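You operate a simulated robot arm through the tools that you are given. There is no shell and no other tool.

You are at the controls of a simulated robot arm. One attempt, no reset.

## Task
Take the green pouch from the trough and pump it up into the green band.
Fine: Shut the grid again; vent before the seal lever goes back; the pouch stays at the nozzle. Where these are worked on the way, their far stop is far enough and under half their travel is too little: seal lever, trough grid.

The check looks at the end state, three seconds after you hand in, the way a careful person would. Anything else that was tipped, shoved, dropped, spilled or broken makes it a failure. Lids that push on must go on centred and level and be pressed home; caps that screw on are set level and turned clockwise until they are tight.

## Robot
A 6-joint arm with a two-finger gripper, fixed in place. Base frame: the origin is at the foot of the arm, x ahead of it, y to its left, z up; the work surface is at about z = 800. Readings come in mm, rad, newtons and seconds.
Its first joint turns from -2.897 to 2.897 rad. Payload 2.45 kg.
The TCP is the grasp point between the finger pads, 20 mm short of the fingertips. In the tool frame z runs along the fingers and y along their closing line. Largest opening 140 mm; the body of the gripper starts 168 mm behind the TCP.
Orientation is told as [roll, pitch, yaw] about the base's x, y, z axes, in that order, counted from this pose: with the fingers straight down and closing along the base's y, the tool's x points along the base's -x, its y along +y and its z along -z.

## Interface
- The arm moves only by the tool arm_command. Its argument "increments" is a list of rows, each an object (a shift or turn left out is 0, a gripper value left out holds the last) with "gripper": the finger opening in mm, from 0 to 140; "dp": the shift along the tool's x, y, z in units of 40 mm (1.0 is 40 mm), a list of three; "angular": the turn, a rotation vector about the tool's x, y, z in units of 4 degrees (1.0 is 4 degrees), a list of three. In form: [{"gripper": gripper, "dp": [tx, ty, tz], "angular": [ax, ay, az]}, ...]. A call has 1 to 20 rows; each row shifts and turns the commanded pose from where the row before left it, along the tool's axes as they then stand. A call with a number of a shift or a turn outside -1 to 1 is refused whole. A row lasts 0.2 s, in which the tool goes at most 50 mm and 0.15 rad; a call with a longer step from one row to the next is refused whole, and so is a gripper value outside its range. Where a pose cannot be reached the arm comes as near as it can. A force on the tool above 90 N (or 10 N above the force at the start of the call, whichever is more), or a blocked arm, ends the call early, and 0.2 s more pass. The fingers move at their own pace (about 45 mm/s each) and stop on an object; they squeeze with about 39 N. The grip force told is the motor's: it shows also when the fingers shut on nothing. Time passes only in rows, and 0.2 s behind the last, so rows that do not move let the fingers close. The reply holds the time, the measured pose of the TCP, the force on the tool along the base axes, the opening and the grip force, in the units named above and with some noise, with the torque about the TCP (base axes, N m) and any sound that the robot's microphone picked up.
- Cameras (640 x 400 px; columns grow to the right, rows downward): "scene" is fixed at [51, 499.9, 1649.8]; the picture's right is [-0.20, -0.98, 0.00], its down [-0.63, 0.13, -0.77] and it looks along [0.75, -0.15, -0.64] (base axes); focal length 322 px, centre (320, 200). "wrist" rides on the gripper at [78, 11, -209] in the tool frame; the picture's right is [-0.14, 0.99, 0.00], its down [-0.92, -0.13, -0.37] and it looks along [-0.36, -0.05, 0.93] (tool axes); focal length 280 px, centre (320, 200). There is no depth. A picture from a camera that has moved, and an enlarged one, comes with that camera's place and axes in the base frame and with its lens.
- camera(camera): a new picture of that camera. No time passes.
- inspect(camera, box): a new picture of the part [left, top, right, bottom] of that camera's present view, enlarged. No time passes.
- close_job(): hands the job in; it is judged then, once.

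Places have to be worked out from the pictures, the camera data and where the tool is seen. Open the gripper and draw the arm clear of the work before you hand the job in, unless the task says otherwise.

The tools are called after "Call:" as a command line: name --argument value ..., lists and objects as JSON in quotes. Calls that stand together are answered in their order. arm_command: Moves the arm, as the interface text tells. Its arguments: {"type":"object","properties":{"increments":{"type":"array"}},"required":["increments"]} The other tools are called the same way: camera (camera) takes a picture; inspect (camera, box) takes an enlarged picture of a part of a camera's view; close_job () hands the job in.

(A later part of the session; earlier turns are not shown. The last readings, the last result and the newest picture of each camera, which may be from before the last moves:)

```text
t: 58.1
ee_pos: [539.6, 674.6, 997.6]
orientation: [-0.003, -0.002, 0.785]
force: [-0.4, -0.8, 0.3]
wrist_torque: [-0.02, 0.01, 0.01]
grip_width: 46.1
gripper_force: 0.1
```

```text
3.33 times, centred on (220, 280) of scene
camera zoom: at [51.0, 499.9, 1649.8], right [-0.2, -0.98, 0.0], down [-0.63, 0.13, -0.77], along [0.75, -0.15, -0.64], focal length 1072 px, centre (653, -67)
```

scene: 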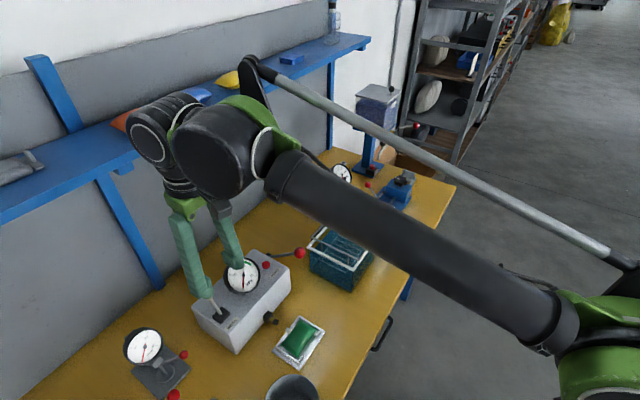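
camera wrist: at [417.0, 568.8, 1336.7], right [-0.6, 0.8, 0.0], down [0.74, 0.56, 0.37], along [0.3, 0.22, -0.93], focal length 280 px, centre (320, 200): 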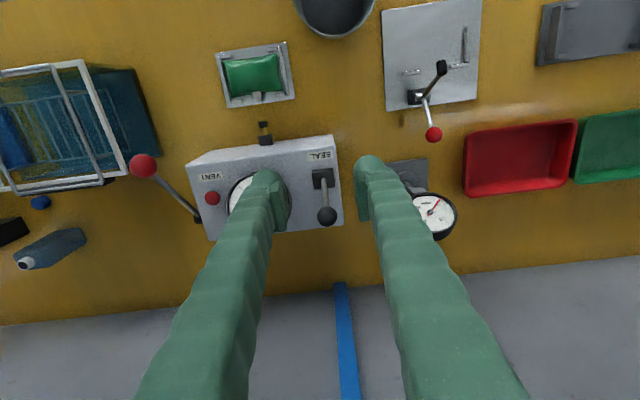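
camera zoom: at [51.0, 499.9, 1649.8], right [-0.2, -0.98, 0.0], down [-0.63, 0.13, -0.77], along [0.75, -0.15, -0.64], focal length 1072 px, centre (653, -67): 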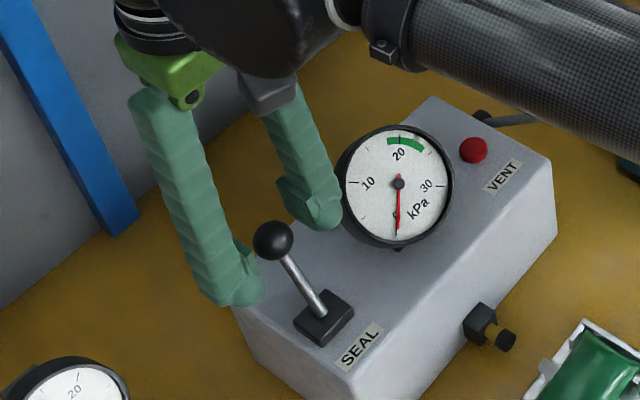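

The fingers straddle the ball clear of the gauge. I close on it and start swinging it toward the aisle (the SEAL label side) on an arc about the block.

Call:
arm_command --increments '[{"gripper": 15}, {}, {}, {"dp": [0.164, 0, -0.076]}, {"dp": [0.164, 0, -0.076]}, {}]'

Call:
inspect --camera "wrist" --box '[220, 80, 420, 260]'

Call:
inspect --camera "scene" --box '[170, 220, 330, 370]'

```text
t: 59.5
ee_pos: [532.0, 666.3, 1003.9]
orientation: [-0.002, -0.003, 0.783]
force: [12.1, 9.4, -9.9]
wrist_torque: [0.86, -0.9, -0.01]
grip_width: 26.5
gripper_force: 45.1
```

```text
2.22 times, centred on (320, 170) of wrist
camera zoom: at [468.1, 617.1, 1213.1], right [-0.6, 0.8, 0.0], down [0.74, 0.56, 0.37], along [0.3, 0.22, -0.93], focal length 623 px, centre (320, 267)
```

zoom: 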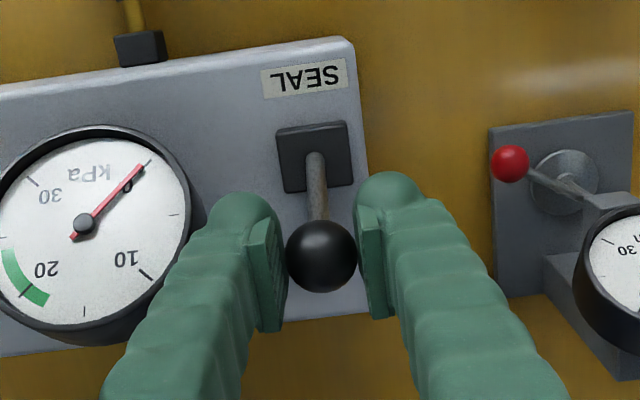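

```text
2.67 times, centred on (250, 295) of scene
camera zoom: at [51.0, 499.9, 1649.8], right [-0.2, -0.98, 0.0], down [-0.63, 0.13, -0.77], along [0.75, -0.15, -0.64], focal length 857 px, centre (507, -53)
```

zoom: 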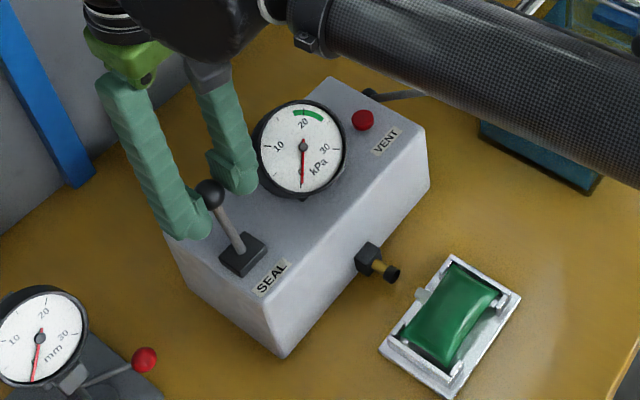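

The lever follows with light resistance. I continue through upright toward the far stop.

Call:
arm_command --increments '[{"dp": [0.3325, 0, -0.09]}, {"dp": [0.3425, 0, -0.03]}, {"dp": [0.3425, 0, 0.03]}, {}]'

Call:
inspect --camera "scene" --box '[170, 220, 330, 370]'

Call:
inspect --camera "wrist" --box '[220, 80, 420, 260]'

```text
t: 60.5
ee_pos: [501.7, 635.9, 1009.5]
orientation: [-0.001, -0.001, 0.785]
force: [7.0, -1.4, 15.7]
wrist_torque: [0.53, -0.67, -0.08]
grip_width: 25.0
gripper_force: 45.0
```

```text
2.67 times, centred on (250, 295) of scene
camera zoom: at [51.0, 499.9, 1649.8], right [-0.2, -0.98, 0.0], down [-0.63, 0.13, -0.77], along [0.75, -0.15, -0.64], focal length 857 px, centre (507, -53)
```

zoom: 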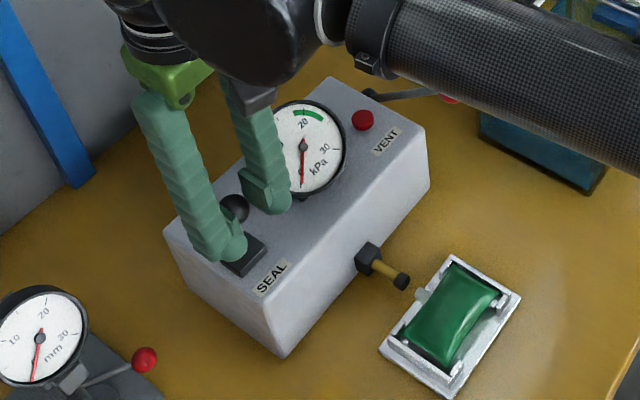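

```text
2.22 times, centred on (320, 170) of wrist
camera zoom: at [437.7, 586.8, 1219.3], right [-0.6, 0.8, 0.0], down [0.74, 0.56, 0.37], along [0.3, 0.22, -0.93], focal length 623 px, centre (320, 267)
```

zoom: 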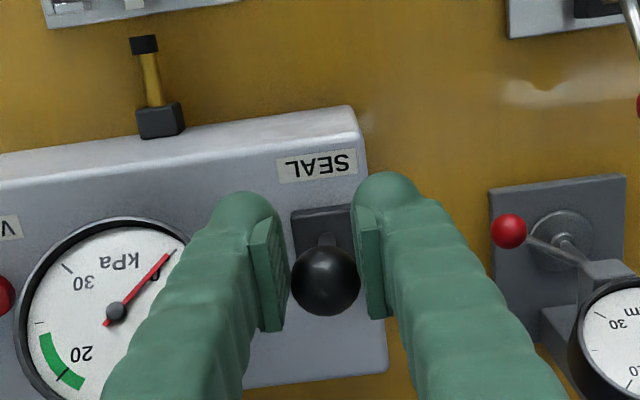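

The nozzle is extending toward the pouch's neck as the lever moves, so this is the sealing direction. I continue to the far stop.

Call:
arm_command --increments '[{"dp": [0.3325, 0, 0.05]}, {"dp": [0.3125, 0, 0.13]}, {}]'

Call:
inspect --camera "scene" --box '[170, 220, 330, 370]'

Call:
inspect --camera "wrist" --box '[220, 80, 420, 260]'

```text
t: 61.3
ee_pos: [483.4, 619.6, 1001.4]
orientation: [-0.002, -0.002, 0.786]
force: [0.2, -0.2, 0.8]
wrist_torque: [0.01, 0.0, 0.02]
grip_width: 15.0
gripper_force: 0.0
```

```text
2.67 times, centred on (250, 295) of scene
camera zoom: at [51.0, 499.9, 1649.8], right [-0.2, -0.98, 0.0], down [-0.63, 0.13, -0.77], along [0.75, -0.15, -0.64], focal length 857 px, centre (507, -53)
```

zoom: 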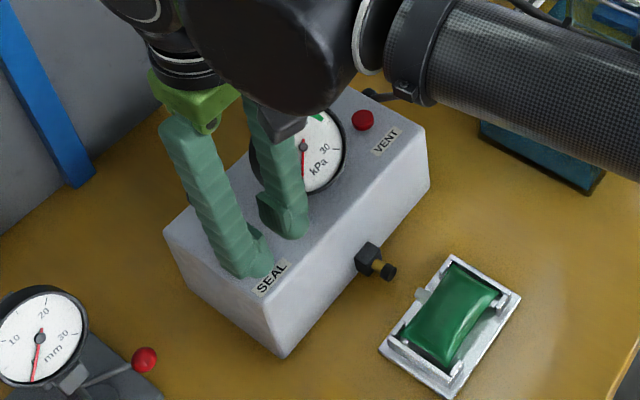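

```text
2.22 times, centred on (320, 170) of wrist
camera zoom: at [419.9, 569.8, 1210.5], right [-0.6, 0.8, 0.0], down [0.74, 0.56, 0.37], along [0.3, 0.22, -0.93], focal length 623 px, centre (320, 267)
```

zoom: 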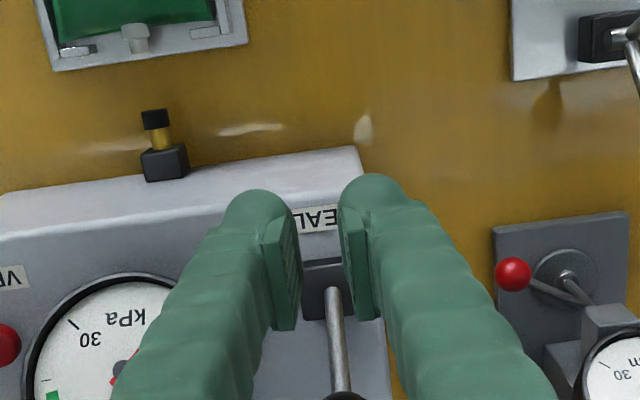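

The ball slipped out of the pads near upright and the lever swung back to its start; nothing else moved. Pulling by pinch isn't firm enough, so I'll push instead: I close the fingers fully, rise over the lever, and come down on its wall side.

Call:
arm_command --increments '[{"gripper": 0, "dp": [0, 0, -0.8]}, {"dp": [0, 0, -0.9]}, {"dp": [-0.7, 0, 0]}, {"dp": [-0.75, 0, 0]}, {"dp": [-0.75, 0, 0]}, {"dp": [-0.75, 0, 0]}, {}, {}]'

Call:
inspect --camera "wrist" --box '[220, 80, 420, 260]'

Call:
inspect --camera "scene" --box '[140, 210, 320, 360]'

```text
t: 63.1
ee_pos: [570.5, 704.6, 1069.9]
orientation: [-0.002, -0.001, 0.787]
force: [0.3, -0.2, 0.2]
wrist_torque: [0.0, 0.01, -0.01]
grip_width: 0.1
gripper_force: 29.3
```

```text
2.22 times, centred on (320, 170) of wrist
camera zoom: at [506.2, 655.4, 1279.4], right [-0.6, 0.8, 0.0], down [0.74, 0.56, 0.37], along [0.3, 0.22, -0.93], focal length 623 px, centre (320, 267)
```

zoom: 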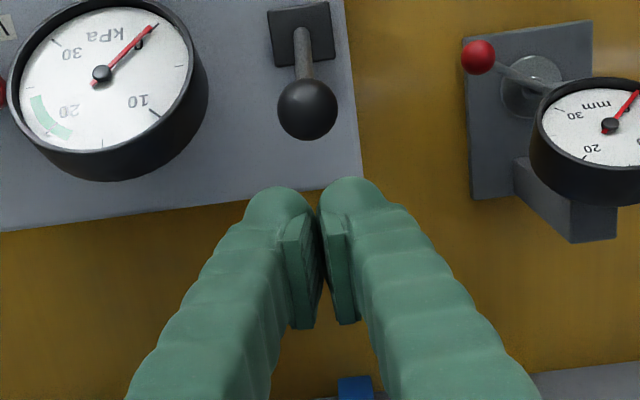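

```text
2.67 times, centred on (230, 285) of scene
camera zoom: at [51.0, 499.9, 1649.8], right [-0.2, -0.98, 0.0], down [-0.63, 0.13, -0.77], along [0.75, -0.15, -0.64], focal length 857 px, centre (560, -27)
```

zoom: 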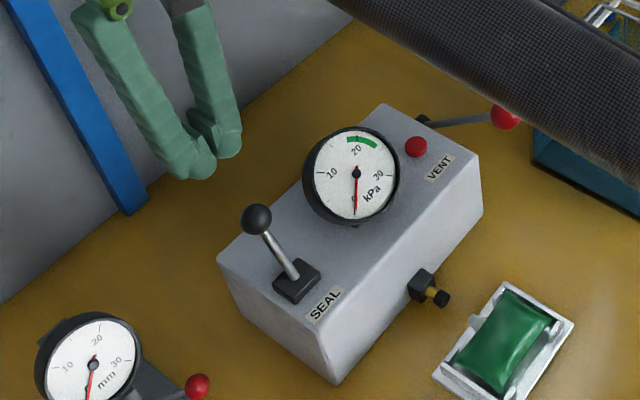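

The ball is 43 mm on the aisle side of the closed fingers, in line with them. I lower to tip height about 973 behind it, then push slowly toward the aisle.

Call:
arm_command --increments '[{"dp": [0, 0, 0.7]}, {"dp": [0, 0, 0.7]}, {"dp": [0, 0, 0.525]}, {}, {"dp": [0.2, 0, 0]}, {"dp": [0.2, 0, 0]}, {"dp": [0.2, 0, 0]}, {"dp": [0.2, 0, 0]}, {"dp": [0.2, 0, 0]}, {"dp": [0.2, 0, 0]}]'

Call:
inspect --camera "wrist" --box '[220, 60, 420, 240]'

Call:
inspect --camera "scene" --box '[140, 210, 320, 360]'

```text
t: 65.3
ee_pos: [533.5, 669.7, 992.9]
orientation: [0.0, -0.002, 0.786]
force: [-1.6, -0.1, -1.0]
wrist_torque: [-0.03, 0.0, 0.0]
grip_width: 0.0
gripper_force: 29.5
```

```text
2.22 times, centred on (320, 150) of wrist
camera zoom: at [469.6, 619.7, 1202.4], right [-0.6, 0.8, 0.0], down [0.74, 0.56, 0.37], along [0.3, 0.22, -0.93], focal length 623 px, centre (320, 311)
```

zoom: 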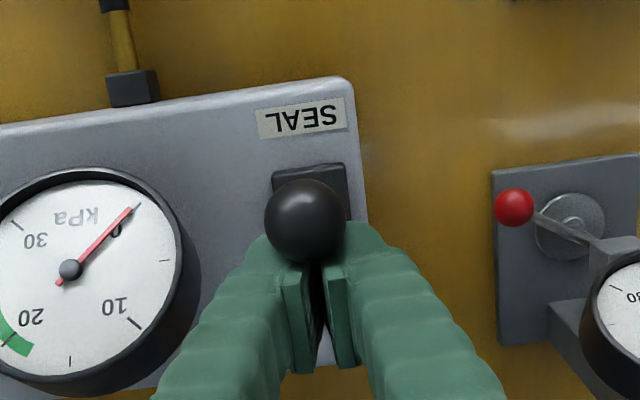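

```text
2.67 times, centred on (230, 285) of scene
camera zoom: at [51.0, 499.9, 1649.8], right [-0.2, -0.98, 0.0], down [-0.63, 0.13, -0.77], along [0.75, -0.15, -0.64], focal length 857 px, centre (560, -27)
```

zoom: 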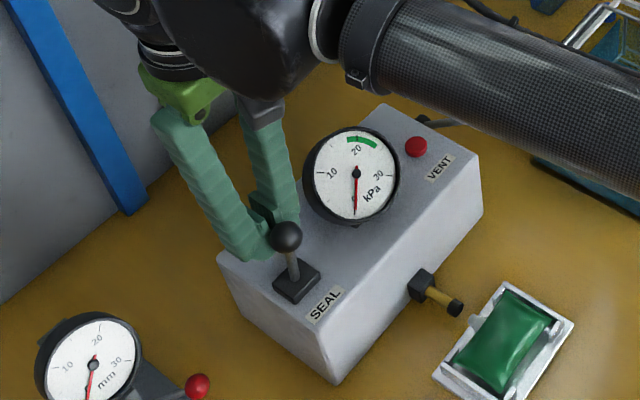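

Pushing works with almost no force and the nozzle is moving out. I continue to the far stop.

Call:
arm_command --increments '[{"dp": [0.2, 0, 0]}, {"dp": [0.2, 0, 0]}, {"dp": [0.2, 0, 0.05]}, {"dp": [0.2, 0, 0.05]}, {"dp": [0.15, 0, 0.05]}, {"dp": [0.15, 0, 0.05]}]'

Call:
inspect --camera "wrist" --box '[220, 60, 420, 240]'

Call:
inspect --camera "scene" --box '[170, 220, 330, 370]'

```text
t: 66.3
ee_pos: [518.1, 651.4, 987.4]
orientation: [-0.002, -0.015, 0.783]
force: [42.4, 39.5, 7.6]
wrist_torque: [-0.16, 0.04, 0.02]
grip_width: 6.2
gripper_force: 28.9
stopped in row 5: the force on the tool passed its limit at 105 N (the readings are from after the stop); the commanded pose is now the measured one
```

```text
2.22 times, centred on (320, 150) of wrist
camera zoom: at [451.8, 601.0, 1195.8], right [-0.6, 0.8, 0.0], down [0.74, 0.56, 0.38], along [0.31, 0.23, -0.92], focal length 623 px, centre (320, 311)
```

zoom: 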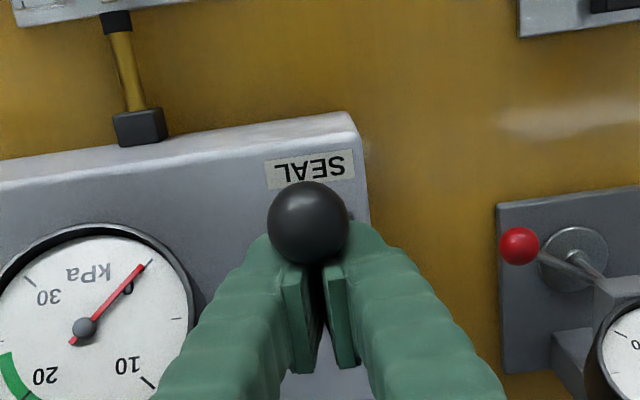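

```text
2.67 times, centred on (250, 295) of scene
camera zoom: at [51.0, 499.9, 1649.8], right [-0.2, -0.98, 0.0], down [-0.63, 0.13, -0.77], along [0.75, -0.15, -0.64], focal length 857 px, centre (507, -53)
```

zoom: 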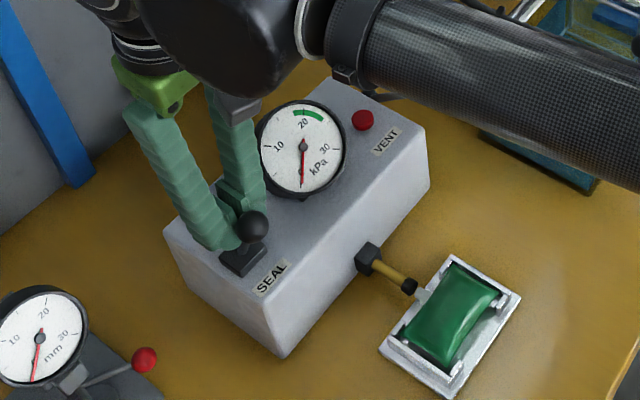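

A hard stop at 105 N ended the push: the nozzle has met the pouch's neck. I back off slightly and look closely at the nozzle, neck and lever.

Call:
arm_command --increments '[{"dp": [-0.3, 0, 0]}, {"dp": [-0.3, 0, 0]}, {}, {}]'

Call:
inspect --camera "scene" --box '[255, 300, 335, 375]'

Call:
inspect --camera "scene" --box '[190, 250, 290, 340]'

Call:
camera --camera "wrist"

```text
t: 67.3
ee_pos: [529.9, 667.9, 988.7]
orientation: [-0.001, -0.012, 0.786]
force: [-1.1, 0.8, 0.3]
wrist_torque: [-0.01, -0.01, -0.04]
grip_width: 0.0
gripper_force: 29.2
```

```text
5.33 times, centred on (295, 338) of scene
camera zoom: at [51.0, 499.9, 1649.8], right [-0.2, -0.98, 0.0], down [-0.63, 0.13, -0.77], along [0.75, -0.15, -0.64], focal length 1715 px, centre (453, -533)
```

zoom: 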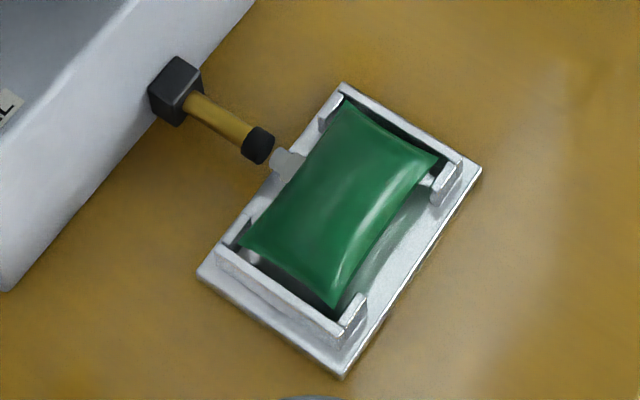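

```text
4.44 times, centred on (240, 295) of scene
camera zoom: at [51.0, 499.9, 1649.8], right [-0.2, -0.98, 0.0], down [-0.63, 0.13, -0.77], along [0.75, -0.15, -0.64], focal length 1429 px, centre (676, -222)
```

zoom: 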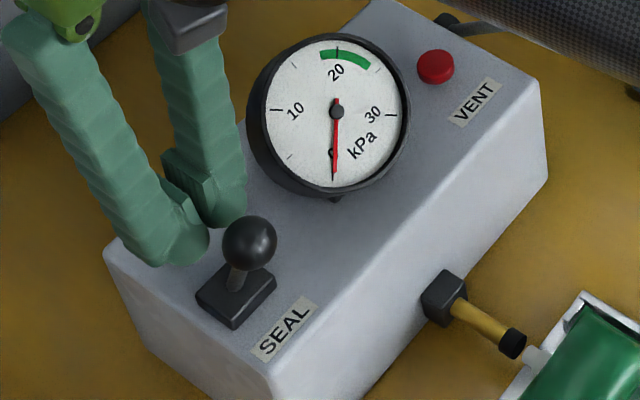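

```text
taken
camera wrist: at [465.0, 616.4, 1198.1], right [-0.6, 0.8, 0.0], down [0.74, 0.56, 0.38], along [0.3, 0.23, -0.93], focal length 280 px, centre (320, 200)
```

wrist: 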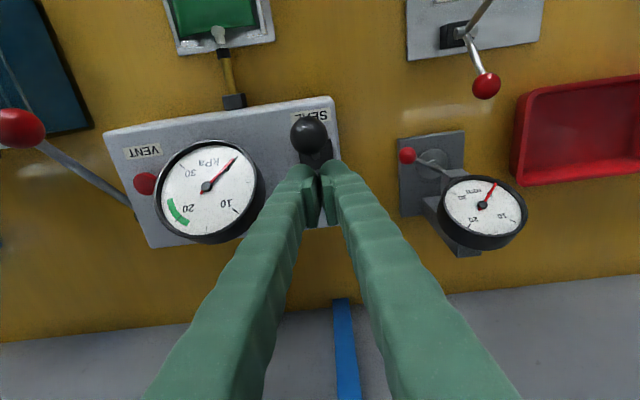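

The lever stays put at its far stop with the nozzle up against the neck, and the pouch hasn't shifted. Next is the pump lever: I rise, straighten the small tilt, and move to view its red ball near e1≈148, e2≈761, z≈958.

Call:
arm_command --increments '[{"dp": [0, 0, -0.9], "angular": [0, 0.17, 0]}, {"dp": [0, 0, -0.9]}, {"dp": [0, 0, -0.5]}, {"dp": [0.3975, -0.769, 0]}, {"dp": [0.3975, -0.769, 0]}, {"dp": [0.3975, -0.769, 0]}, {"dp": [0.3975, -0.769, 0]}, {"dp": [0.3975, -0.769, 0]}, {"dp": [0.3975, -0.769, 0]}, {"dp": [0.3975, -0.769, 0]}, {"dp": [0.3975, -0.769, 0]}, {}, {}]'

Call:
camera --camera "wrist"

Call:
inspect --camera "wrist" --box '[250, 100, 430, 280]'

Call:
inspect --camera "scene" --box '[180, 220, 340, 370]'

```text
t: 70.1
ee_pos: [611.5, 402.0, 1083.2]
orientation: [-0.001, -0.001, 0.786]
force: [0.7, 0.1, -0.6]
wrist_torque: [0.0, 0.01, -0.02]
grip_width: 0.0
gripper_force: 29.2
```

```text
taken
camera wrist: at [548.1, 352.3, 1293.8], right [-0.6, 0.8, 0.0], down [0.74, 0.56, 0.37], along [0.29, 0.22, -0.93], focal length 280 px, centre (320, 200)
```

wrist: 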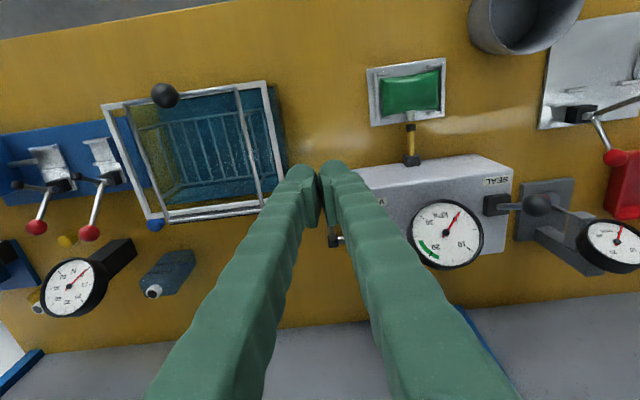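

```text
2.22 times, centred on (340, 190) of wrist
camera zoom: at [548.1, 352.3, 1293.8], right [-0.6, 0.8, 0.0], down [0.74, 0.56, 0.37], along [0.29, 0.22, -0.93], focal length 623 px, centre (276, 222)
```

zoom: 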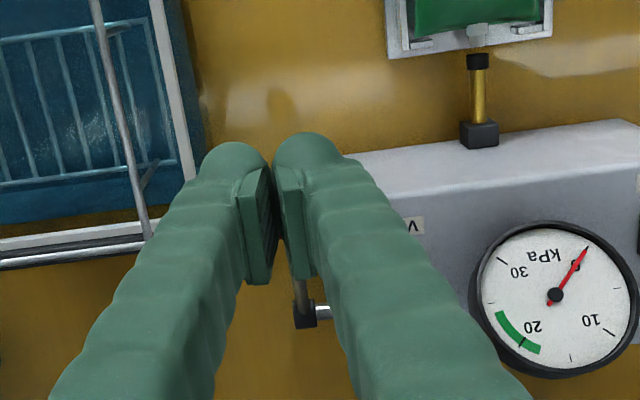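

```text
2.67 times, centred on (260, 295) of scene
camera zoom: at [51.0, 499.9, 1649.8], right [-0.2, -0.98, 0.0], down [-0.63, 0.13, -0.77], along [0.75, -0.15, -0.64], focal length 857 px, centre (480, -53)
```

zoom: 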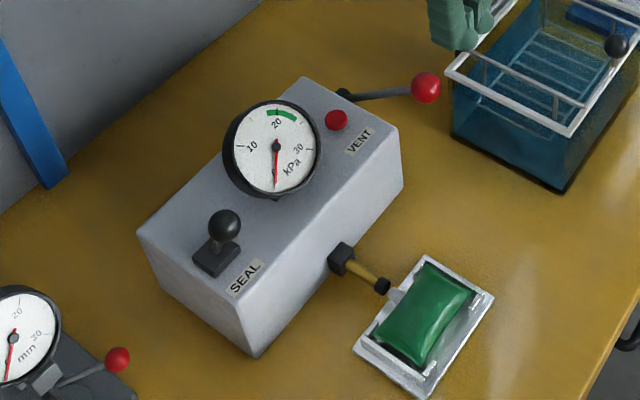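

The closed fingers hide the red ball, so I open them to see it between the pads.

Call:
arm_command --increments '[{"gripper": 80}, {}, {}, {}, {}]'

Call:
inspect --camera "wrist" --box '[220, 100, 420, 280]'

```text
t: 71.3
ee_pos: [612.5, 402.6, 1084.2]
orientation: [-0.002, -0.001, 0.786]
force: [-0.6, 0.1, 0.8]
wrist_torque: [-0.01, -0.01, 0.0]
grip_width: 79.6
gripper_force: 0.1
```

```text
2.22 times, centred on (320, 190) of wrist
camera zoom: at [548.1, 352.5, 1293.8], right [-0.6, 0.8, 0.0], down [0.74, 0.56, 0.37], along [0.29, 0.22, -0.93], focal length 623 px, centre (320, 222)
```

zoom: 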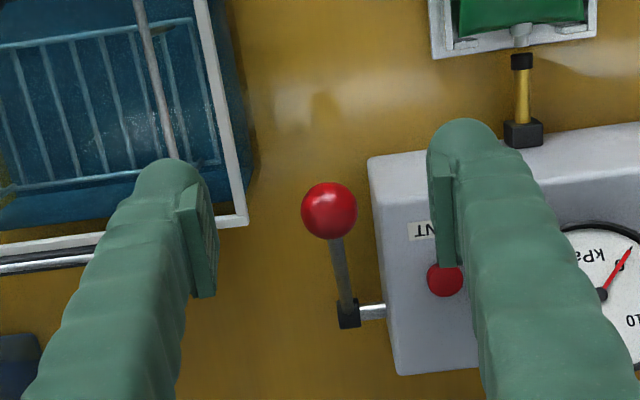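

The ball is at e2≈763, e1≈149, with its pivot at e2≈884, so it swings down in that plane, free of the box and trough. I close the fingers and come over it to press it down from above, watching the gauge.

Call:
arm_command --increments '[{"gripper": 0, "dp": [-0.55, -0.01, 0]}, {"dp": [-0.56, -0.01, 0]}, {}, {}, {"dp": [0, 0, 0.7]}, {"dp": [0, 0, 0.7]}, {"dp": [0, 0, 0.65]}, {}]'

Call:
inspect --camera "scene" --box '[220, 200, 360, 320]'

Call:
inspect --camera "wrist" --box '[220, 100, 420, 280]'

```text
t: 73.1
ee_pos: [646.0, 434.1, 999.3]
orientation: [-0.004, 0.001, 0.786]
force: [0.1, 0.0, -0.4]
wrist_torque: [-0.01, 0.01, 0.01]
grip_width: 0.0
gripper_force: 29.4
```

```text
3.33 times, centred on (290, 260) of scene
camera zoom: at [51.0, 499.9, 1649.8], right [-0.2, -0.98, 0.0], down [-0.63, 0.13, -0.77], along [0.75, -0.15, -0.64], focal length 1072 px, centre (420, 0)
```

zoom: 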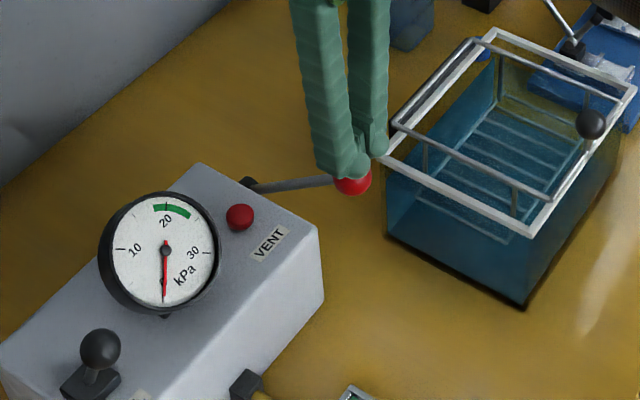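

```text
2.22 times, centred on (320, 190) of wrist
camera zoom: at [582.7, 384.6, 1208.3], right [-0.6, 0.8, 0.0], down [0.74, 0.56, 0.37], along [0.29, 0.22, -0.93], focal length 623 px, centre (320, 222)
```

zoom: 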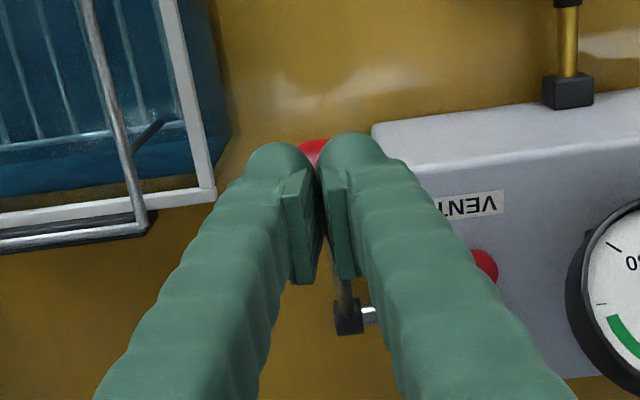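

The tips are just above the ball and the gauge is in clear view reading 0. I press down along the ball's arc, about 10–15° first.

Call:
arm_command --increments '[{"dp": [0, 0, 0.2]}, {"dp": [0.1, 0, 0.2]}, {"dp": [0.14, 0, 0.2]}, {"dp": [0.14, 0, 0.25]}, {}]'

Call:
inspect --camera "scene" --box '[220, 200, 360, 320]'

```text
t: 74.3
ee_pos: [636.3, 422.9, 966.8]
orientation: [-0.001, -0.001, 0.786]
force: [-0.6, 1.1, 2.7]
wrist_torque: [0.03, 0.01, 0.0]
grip_width: 0.2
gripper_force: 29.4
```

```text
3.33 times, centred on (290, 260) of scene
camera zoom: at [51.0, 499.9, 1649.8], right [-0.2, -0.98, 0.0], down [-0.63, 0.13, -0.77], along [0.75, -0.15, -0.64], focal length 1072 px, centre (420, 0)
```

zoom: 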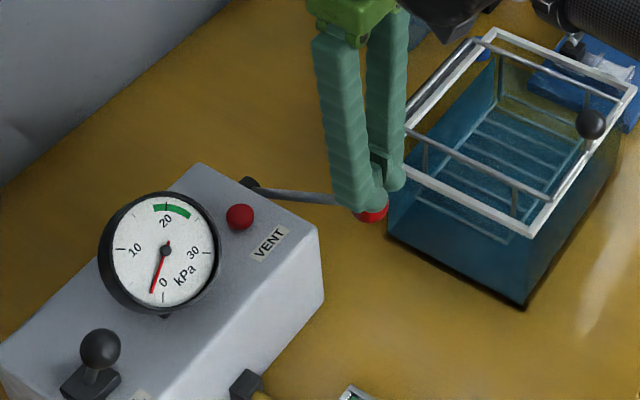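

The needle rises to about 1.5 kPa, so the seal holds. I continue the stroke downward.

Call:
arm_command --increments '[{"dp": [0.12, 0, 0.25]}, {"dp": [0.1, 0, 0.25]}, {"dp": [0.06, 0, 0.25]}, {"dp": [0.04, 0, 0.25]}, {"dp": [0.03, 0, 0.25]}, {}]'

Call:
inspect --camera "scene" --box '[220, 200, 360, 320]'

```text
t: 75.7
ee_pos: [625.7, 414.6, 915.2]
orientation: [-0.001, -0.002, 0.786]
force: [2.3, -0.3, 11.2]
wrist_torque: [-0.07, 0.01, 0.02]
grip_width: 5.8
gripper_force: 29.2
```

```text
3.33 times, centred on (290, 260) of scene
camera zoom: at [51.0, 499.9, 1649.8], right [-0.2, -0.98, 0.0], down [-0.63, 0.13, -0.77], along [0.75, -0.15, -0.64], focal length 1072 px, centre (420, 0)
```

zoom: 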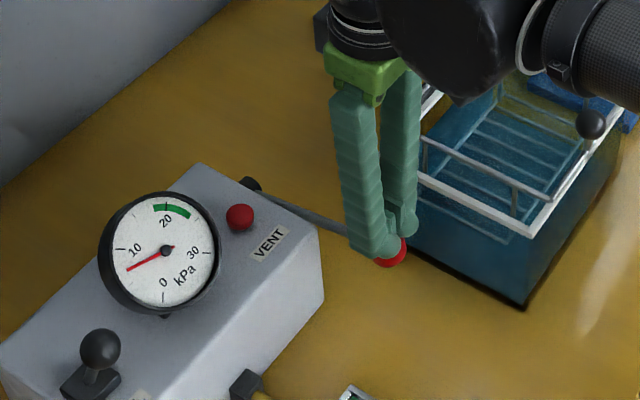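

About 8 kPa now at roughly level. I continue downward to find the lower stop, a little at a time.

Call:
arm_command --increments '[{"dp": [0.01, 0, 0.2]}, {"dp": [0, 0, 0.2]}, {}]'

Call:
inspect --camera "scene" --box '[220, 200, 360, 320]'

```text
t: 76.2
ee_pos: [626.4, 413.2, 913.2]
orientation: [0.001, -0.006, 0.787]
force: [0.0, -1.3, 60.8]
wrist_torque: [-0.13, -0.02, 0.12]
grip_width: 6.2
gripper_force: 29.5
stopped in row 2: the force on the tool passed its limit at 107 N (the readings are from after the stop); the commanded pose is now the measured one
```

```text
3.33 times, centred on (290, 260) of scene
camera zoom: at [51.0, 499.9, 1649.8], right [-0.2, -0.98, 0.0], down [-0.63, 0.13, -0.77], along [0.75, -0.15, -0.64], focal length 1072 px, centre (420, 0)
```

zoom: 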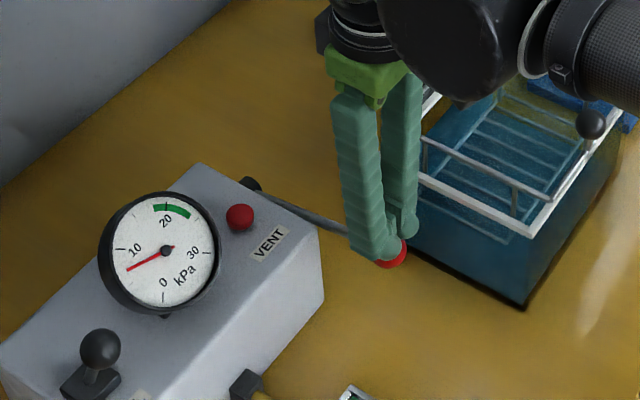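

That is the lower stop; one full stroke gave about 8 kPa. I lift off and see whether the lever comes up by itself and whether the pressure holds.

Call:
arm_command --increments '[{"dp": [0, 0, -0.3], "angular": [0, 0.09, 0]}, {"dp": [-0.1, 0, -0.5]}, {"dp": [-0.1, 0, -0.5]}, {}]'

Call:
inspect --camera "scene" --box '[220, 200, 360, 320]'

```text
t: 77.2
ee_pos: [629.5, 421.6, 963.3]
orientation: [-0.001, 0.003, 0.786]
force: [0.8, 0.1, 2.1]
wrist_torque: [0.0, 0.01, -0.03]
grip_width: 0.0
gripper_force: 29.9
```

```text
3.33 times, centred on (290, 260) of scene
camera zoom: at [51.0, 499.9, 1649.8], right [-0.2, -0.98, 0.0], down [-0.63, 0.13, -0.77], along [0.75, -0.15, -0.64], focal length 1072 px, centre (420, 0)
```

zoom: 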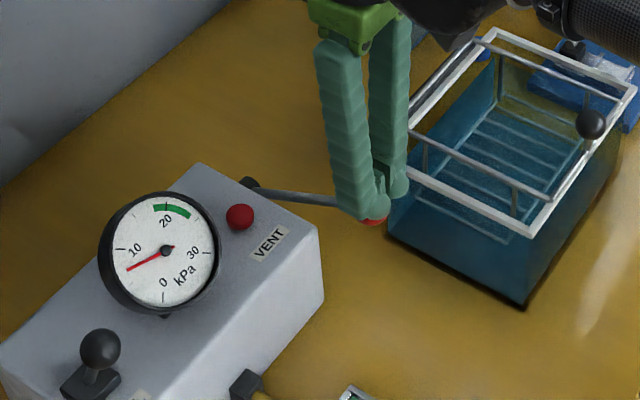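

The lever springs back up and the pressure holds at about 8 kPa. I let it return fully and do a second stroke.

Call:
arm_command --increments '[{"dp": [-0.25, 0, -0.46]}, {"dp": [-0.23, 0, -0.46]}, {}, {"dp": [0, 0, 0.25]}, {"dp": [0.12, 0, 0.25]}, {"dp": [0.14, 0, 0.25]}, {"dp": [0.12, 0, 0.25]}, {"dp": [0.1, 0, 0.25]}, {"dp": [0.08, 0, 0.25]}, {"dp": [0.05, 0, 0.25]}, {"dp": [0.03, 0, 0.2]}, {}]'

Call:
inspect --camera "scene" --box '[220, 200, 360, 320]'

```text
t: 79.8
ee_pos: [627.2, 415.7, 921.9]
orientation: [0.0, 0.006, 0.786]
force: [-1.6, -0.5, 3.2]
wrist_torque: [-0.03, 0.03, 0.0]
grip_width: 5.9
gripper_force: 29.3
```

```text
3.33 times, centred on (290, 260) of scene
camera zoom: at [51.0, 499.9, 1649.8], right [-0.2, -0.98, 0.0], down [-0.63, 0.13, -0.77], along [0.75, -0.15, -0.64], focal length 1072 px, centre (420, 0)
```

zoom: 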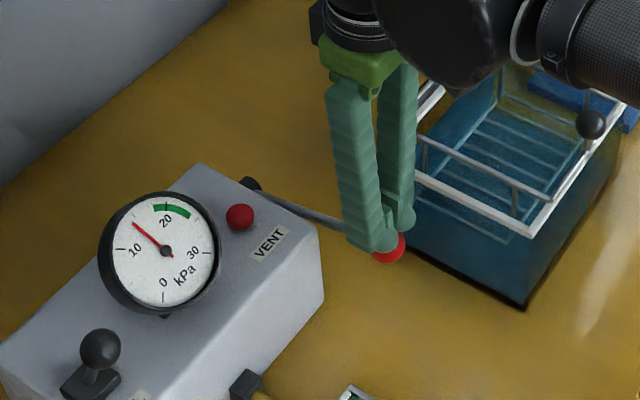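

About 15 kPa after two strokes and it's steady. I zoom on the dial to read the band's limits, then let the lever rise for a partial third stroke.

Call:
arm_command --increments '[{"dp": [-0.08, 0, -0.5]}, {"dp": [-0.14, 0, -0.5]}, {"dp": [-0.2, 0, -0.5]}, {"dp": [-0.22, 0, -0.45]}, {}]'

Call:
inspect --camera "scene" --box '[220, 240, 264, 300]'

```text
t: 81.0
ee_pos: [646.5, 433.0, 1000.2]
orientation: [-0.002, 0.002, 0.785]
force: [0.5, -0.2, 0.3]
wrist_torque: [0.03, -0.02, -0.02]
grip_width: 0.0
gripper_force: 29.5
```

```text
6.67 times, centred on (242, 270) of scene
camera zoom: at [51.0, 499.9, 1649.8], right [-0.2, -0.98, 0.0], down [-0.63, 0.13, -0.77], along [0.75, -0.15, -0.64], focal length 2144 px, centre (840, -267)
```

zoom: 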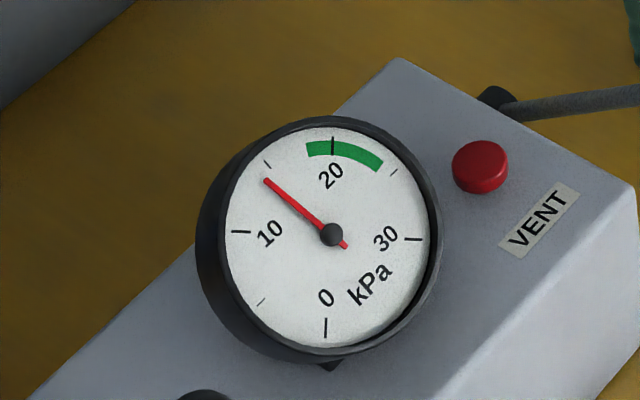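

The dial reads about 14 kPa and the green band spans about 18 to 24. A third stroke like the second should land near 20–21; I do it in two parts with a check between.

Call:
arm_command --increments '[{"dp": [0, 0, 0.25]}, {"dp": [0.12, 0, 0.25]}, {"dp": [0.14, 0, 0.25]}, {"dp": [0.12, 0, 0.25]}, {"dp": [0.1, 0, 0.25]}, {"dp": [0.08, 0, 0.2]}, {}]'

Call:
inspect --camera "scene" --box '[220, 240, 264, 300]'

```text
t: 82.6
ee_pos: [628.3, 417.2, 941.2]
orientation: [-0.001, 0.004, 0.785]
force: [-0.9, -0.5, 3.3]
wrist_torque: [-0.06, -0.01, -0.05]
grip_width: 0.0
gripper_force: 29.2
```

```text
6.67 times, centred on (242, 270) of scene
camera zoom: at [51.0, 499.9, 1649.8], right [-0.2, -0.98, 0.0], down [-0.63, 0.13, -0.77], along [0.75, -0.15, -0.64], focal length 2144 px, centre (840, -267)
```

zoom: 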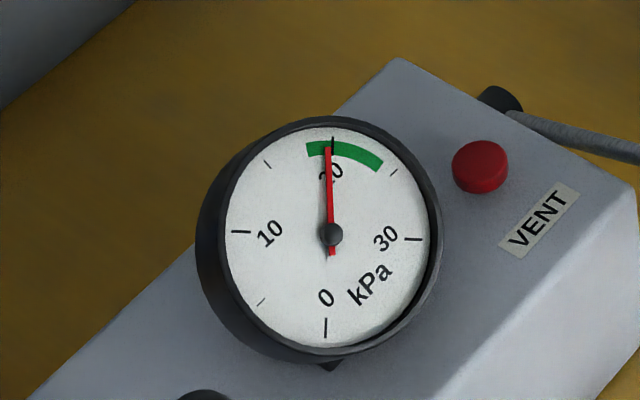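

It's now about 19.7 kPa, already in the band. A small further push of about 10 mm centres it near 21.

Call:
arm_command --increments '[{"dp": [0.03, 0, 0.15]}, {"dp": [0.02, 0, 0.12]}, {}, {}]'

Call:
inspect --camera "scene" --box '[220, 240, 264, 300]'

Call:
inspect --camera "scene" --box '[255, 300, 335, 375]'

```text
t: 83.6
ee_pos: [628.3, 416.7, 929.2]
orientation: [-0.001, 0.002, 0.785]
force: [0.8, -1.8, 3.2]
wrist_torque: [-0.05, -0.04, 0.0]
grip_width: 6.0
gripper_force: 29.2
```

```text
6.67 times, centred on (242, 270) of scene
camera zoom: at [51.0, 499.9, 1649.8], right [-0.2, -0.98, 0.0], down [-0.63, 0.13, -0.77], along [0.75, -0.15, -0.64], focal length 2144 px, centre (840, -267)
```

zoom: 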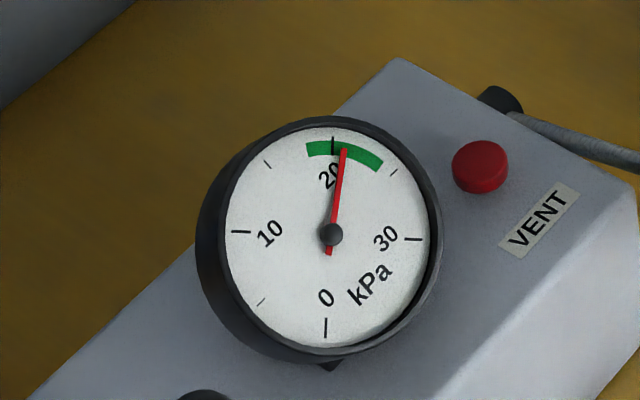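

```text
5.33 times, centred on (295, 338) of scene
camera zoom: at [51.0, 499.9, 1649.8], right [-0.2, -0.98, 0.0], down [-0.63, 0.13, -0.77], along [0.75, -0.15, -0.64], focal length 1715 px, centre (453, -533)
```

zoom: 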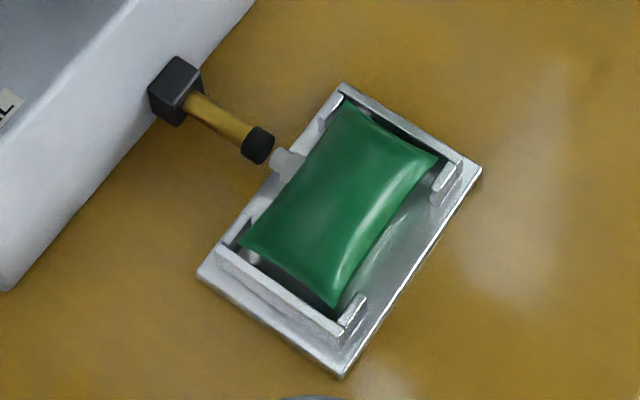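

The needle is at about 21 kPa, mid-band. I lift off, let the lever return, wait a moment, and check that the pressure holds.

Call:
arm_command --increments '[{"dp": [-0.08, 0, -0.5]}, {"dp": [-0.14, 0, -0.5]}, {"dp": [-0.2, 0, -0.5]}, {"dp": [-0.1, 0, -0.7]}, {"dp": [0, 0, -0.8]}, {"gripper": 60}, {}, {}, {}, {}]'

Call:
inspect --camera "scene" --box '[220, 240, 264, 300]'

Call:
camera --camera "wrist"

```text
t: 85.8
ee_pos: [642.9, 430.9, 1050.4]
orientation: [-0.001, 0.004, 0.786]
force: [-0.2, 0.1, -0.3]
wrist_torque: [0.0, 0.01, 0.0]
grip_width: 60.2
gripper_force: 0.0
```

```text
6.67 times, centred on (242, 270) of scene
camera zoom: at [51.0, 499.9, 1649.8], right [-0.2, -0.98, 0.0], down [-0.63, 0.13, -0.77], along [0.75, -0.15, -0.64], focal length 2144 px, centre (840, -267)
```

zoom: 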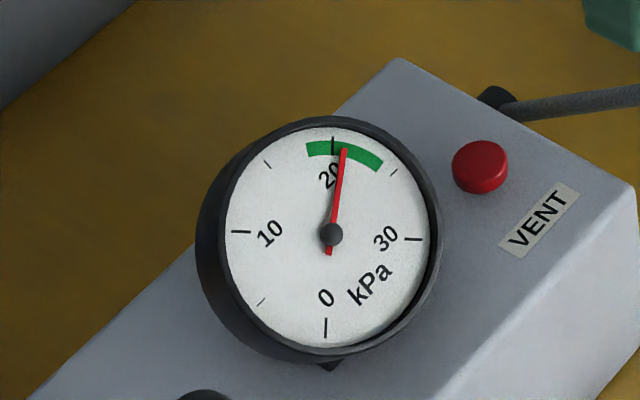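

```text
taken
camera wrist: at [579.4, 382.2, 1259.8], right [-0.6, 0.8, 0.0], down [0.74, 0.56, 0.37], along [0.29, 0.22, -0.93], focal length 280 px, centre (320, 200)
```

wrist: 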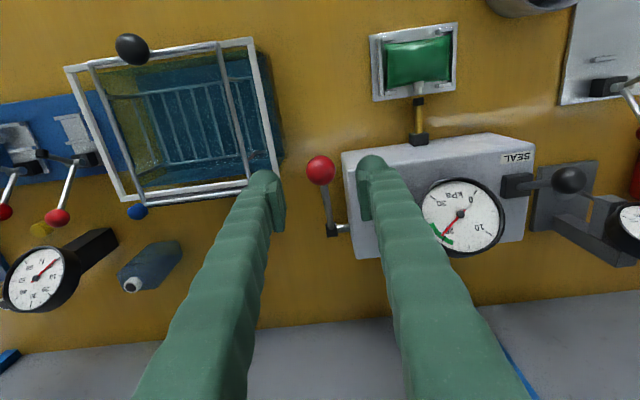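

The pressure holds at 21 kPa with the pump lever up. The instructions say to vent before the seal lever goes back, so I now move toward the vent button at about e1≈79, e2≈833, z≈928.

Call:
arm_command --increments '[{"dp": [-0.13, 0.59, 0]}, {"dp": [-0.13, 0.59, 0]}, {"dp": [-0.14, 0.58, 0]}, {}, {}]'

Call:
inspect --camera "wrist" --box '[220, 120, 420, 300]'

```text
t: 87.0
ee_pos: [603.0, 491.9, 1047.8]
orientation: [-0.001, 0.003, 0.787]
force: [-0.3, 0.1, 0.1]
wrist_torque: [-0.02, 0.02, -0.02]
grip_width: 60.0
gripper_force: 0.0
```

```text
2.22 times, centred on (320, 210) of wrist
camera zoom: at [539.8, 442.9, 1256.7], right [-0.6, 0.8, 0.0], down [0.74, 0.56, 0.37], along [0.29, 0.22, -0.93], focal length 623 px, centre (320, 178)
```

zoom: 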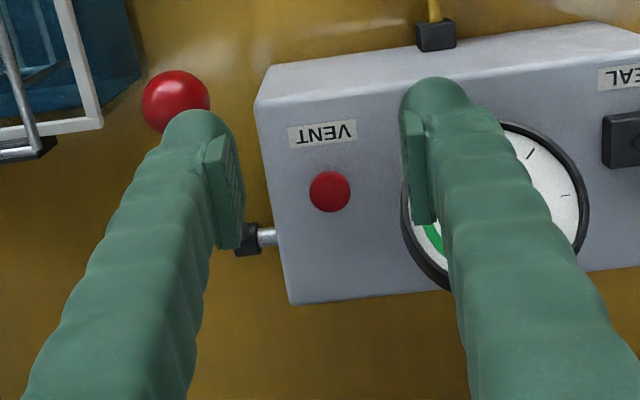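

The vent is 57 mm ahead and 2.6 mm aside. I close the fingers, move over it, and lower to just above the button.

Call:
arm_command --increments '[{"gripper": 0, "dp": [-0.47, -0.02, 0]}, {"dp": [-0.48, -0.02, 0]}, {"dp": [-0.48, -0.025, 0]}, {}, {"dp": [0, 0, 0.6]}, {"dp": [0, 0, 0.6]}, {"dp": [0, 0, 0.6]}, {"dp": [0, 0, 0.4]}, {}]'

Call:
inspect --camera "scene" --box '[210, 220, 320, 310]'

Call:
inspect --camera "wrist" --box '[220, 100, 420, 280]'

```text
t: 89.0
ee_pos: [646.3, 530.9, 962.6]
orientation: [-0.002, 0.004, 0.786]
force: [0.0, 0.4, -0.6]
wrist_torque: [0.0, 0.02, -0.04]
grip_width: 0.0
gripper_force: 29.5
```

```text
4.44 times, centred on (265, 265) of scene
camera zoom: at [51.0, 499.9, 1649.8], right [-0.2, -0.98, 0.0], down [-0.63, 0.13, -0.77], along [0.75, -0.15, -0.64], focal length 1429 px, centre (564, -89)
```

zoom: 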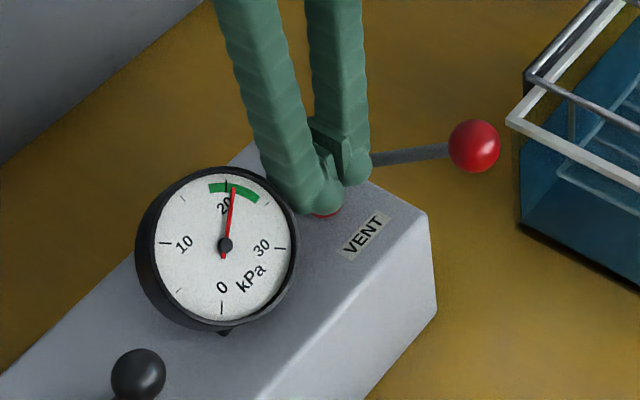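

```text
2.22 times, centred on (320, 190) of wrist
camera zoom: at [582.9, 482.3, 1171.6], right [-0.6, 0.8, 0.0], down [0.74, 0.56, 0.37], along [0.29, 0.22, -0.93], focal length 623 px, centre (320, 222)
```

zoom: 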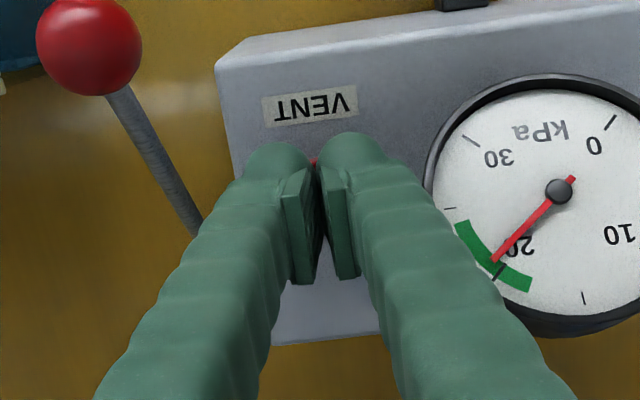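

The tips are over the button, about 12 mm above it. I press down in small steps and watch force and gauge.

Call:
arm_command --increments '[{"dp": [0, 0, 0.1]}, {"dp": [0, 0, 0.1]}, {"dp": [0, 0, 0.1]}, {"dp": [0, 0, 0.1]}, {}]'

Call:
inspect --camera "scene" --box '[210, 220, 320, 310]'

```text
t: 90.2
ee_pos: [646.6, 530.3, 947.4]
orientation: [-0.002, 0.003, 0.786]
force: [0.0, -0.8, 0.1]
wrist_torque: [0.0, 0.01, 0.01]
grip_width: 0.1
gripper_force: 29.4
```

```text
4.44 times, centred on (265, 265) of scene
camera zoom: at [51.0, 499.9, 1649.8], right [-0.2, -0.98, 0.0], down [-0.63, 0.13, -0.77], along [0.75, -0.15, -0.64], focal length 1429 px, centre (564, -89)
```

zoom: 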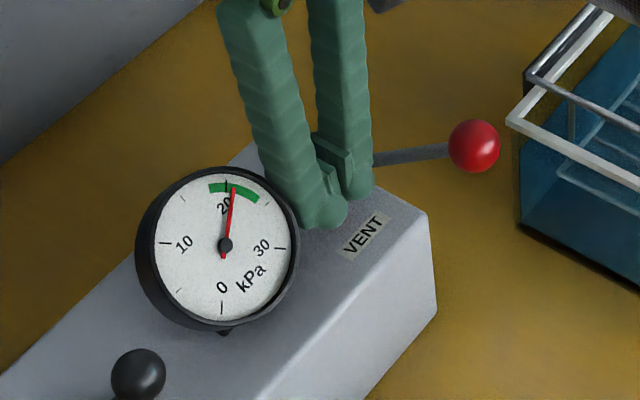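

There is no contact yet; the tips are at about 927. I keep pressing in 2–3 mm steps.

Call:
arm_command --increments '[{"dp": [0, 0, 0.07]}, {"dp": [0, 0, 0.07]}, {"dp": [0, 0, 0.07]}, {}]'

Call:
inspect --camera "scene" --box '[210, 220, 320, 310]'

```text
t: 91.2
ee_pos: [646.5, 530.8, 938.7]
orientation: [-0.002, 0.004, 0.785]
force: [1.4, -2.1, 6.6]
wrist_torque: [0.0, -0.04, -0.02]
grip_width: 6.2
gripper_force: 29.0
heard: click
```

```text
4.44 times, centred on (265, 265) of scene
camera zoom: at [51.0, 499.9, 1649.8], right [-0.2, -0.98, 0.0], down [-0.63, 0.13, -0.77], along [0.75, -0.15, -0.64], focal length 1429 px, centre (564, -89)
```

zoom: 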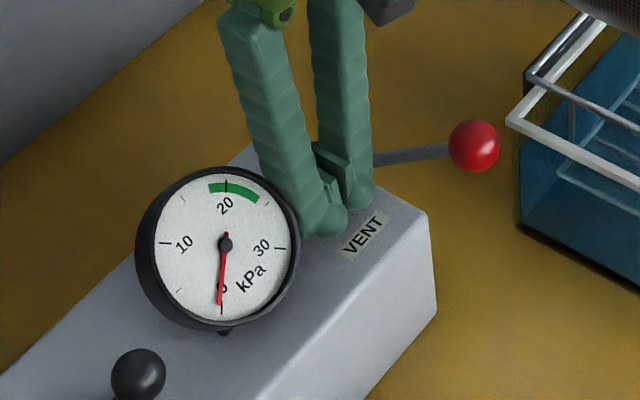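

A click, and the gauge fell to 0: vented. I lift off the button and look at the pouch and nozzle.

Call:
arm_command --increments '[{"dp": [0, 0, -0.4]}, {"dp": [0, 0, -0.8]}, {"dp": [0, 0, -0.8]}, {"dp": [0, 0, -0.9]}, {"dp": [0, 0, -0.3]}, {}]'

Call:
inspect --camera "scene" --box '[180, 220, 340, 370]'

Call:
inspect --camera "scene" --box '[255, 300, 335, 375]'

```text
t: 92.6
ee_pos: [648.9, 530.1, 1068.2]
orientation: [-0.002, 0.003, 0.785]
force: [0.1, -0.1, -0.4]
wrist_torque: [-0.03, 0.01, 0.0]
grip_width: 0.0
gripper_force: 29.5
```

```text
2.67 times, centred on (260, 295) of scene
camera zoom: at [51.0, 499.9, 1649.8], right [-0.2, -0.98, 0.0], down [-0.63, 0.13, -0.77], along [0.75, -0.15, -0.64], focal length 857 px, centre (480, -53)
```

zoom: 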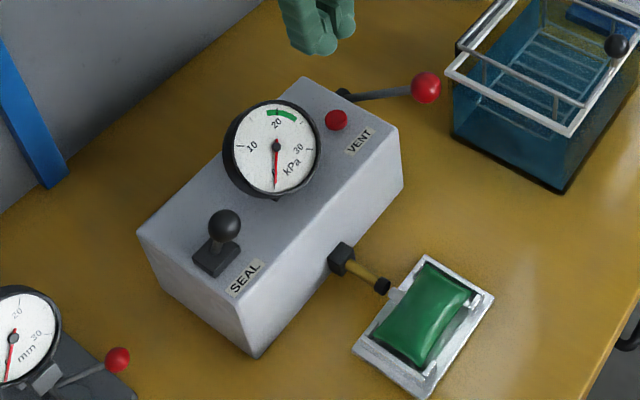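

```text
5.33 times, centred on (295, 338) of scene
camera zoom: at [51.0, 499.9, 1649.8], right [-0.2, -0.98, 0.0], down [-0.63, 0.13, -0.77], along [0.75, -0.15, -0.64], focal length 1715 px, centre (453, -533)
```

zoom: 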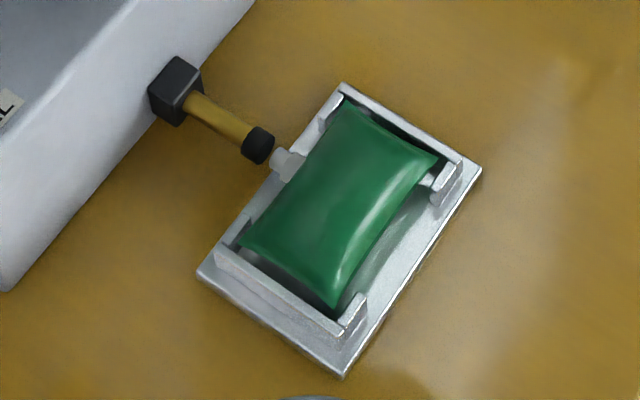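

Gauge at 0 and the pouch is undisturbed. Now I take the closed fingers to the aisle side of the seal lever to push it back toward the wall.

Call:
arm_command --increments '[{"dp": [0.328, 0.75, 0]}, {"dp": [0.328, 0.75, 0]}, {"dp": [0.328, 0.75, 0]}, {"dp": [0.328, 0.75, 0]}, {"dp": [0.328, 0.75, 0]}, {"dp": [0.328, 0.75, 0]}, {}, {"dp": [0, 0, 0.6]}, {"dp": [0, 0, 0.6]}, {"dp": [0, 0, 0.65]}, {}]'

Call:
inspect --camera "wrist" --box '[220, 120, 420, 300]'

Call:
inspect --camera "scene" --box '[180, 220, 340, 370]'

```text
t: 95.0
ee_pos: [463.5, 605.3, 991.6]
orientation: [-0.002, 0.005, 0.786]
force: [0.5, 0.4, 0.2]
wrist_torque: [-0.01, 0.02, 0.0]
grip_width: 0.2
gripper_force: 29.5
```

```text
2.22 times, centred on (320, 210) of wrist
camera zoom: at [400.9, 557.2, 1201.5], right [-0.6, 0.8, 0.0], down [0.74, 0.56, 0.37], along [0.29, 0.22, -0.93], focal length 623 px, centre (320, 178)
```

zoom: 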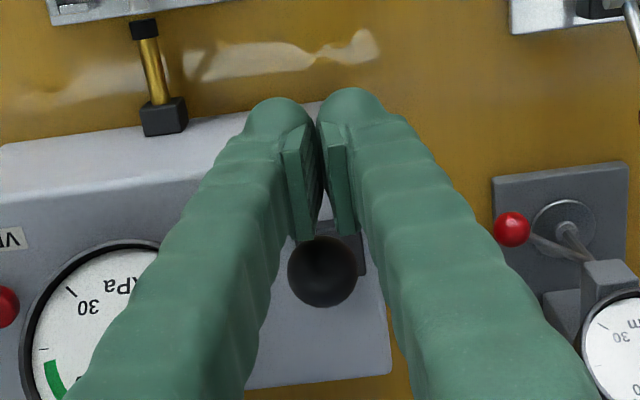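

```text
2.67 times, centred on (260, 295) of scene
camera zoom: at [51.0, 499.9, 1649.8], right [-0.2, -0.98, 0.0], down [-0.63, 0.13, -0.77], along [0.75, -0.15, -0.64], focal length 857 px, centre (480, -53)
```

zoom: 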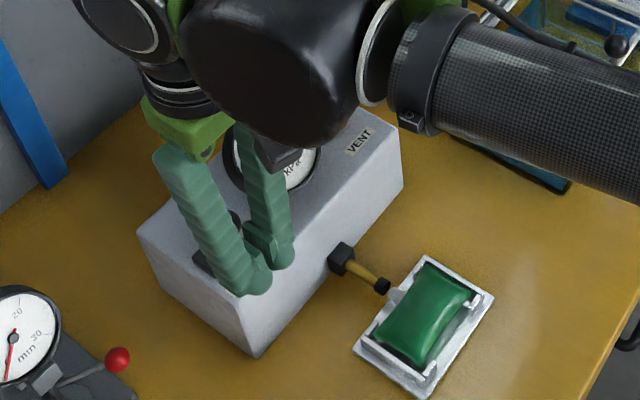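

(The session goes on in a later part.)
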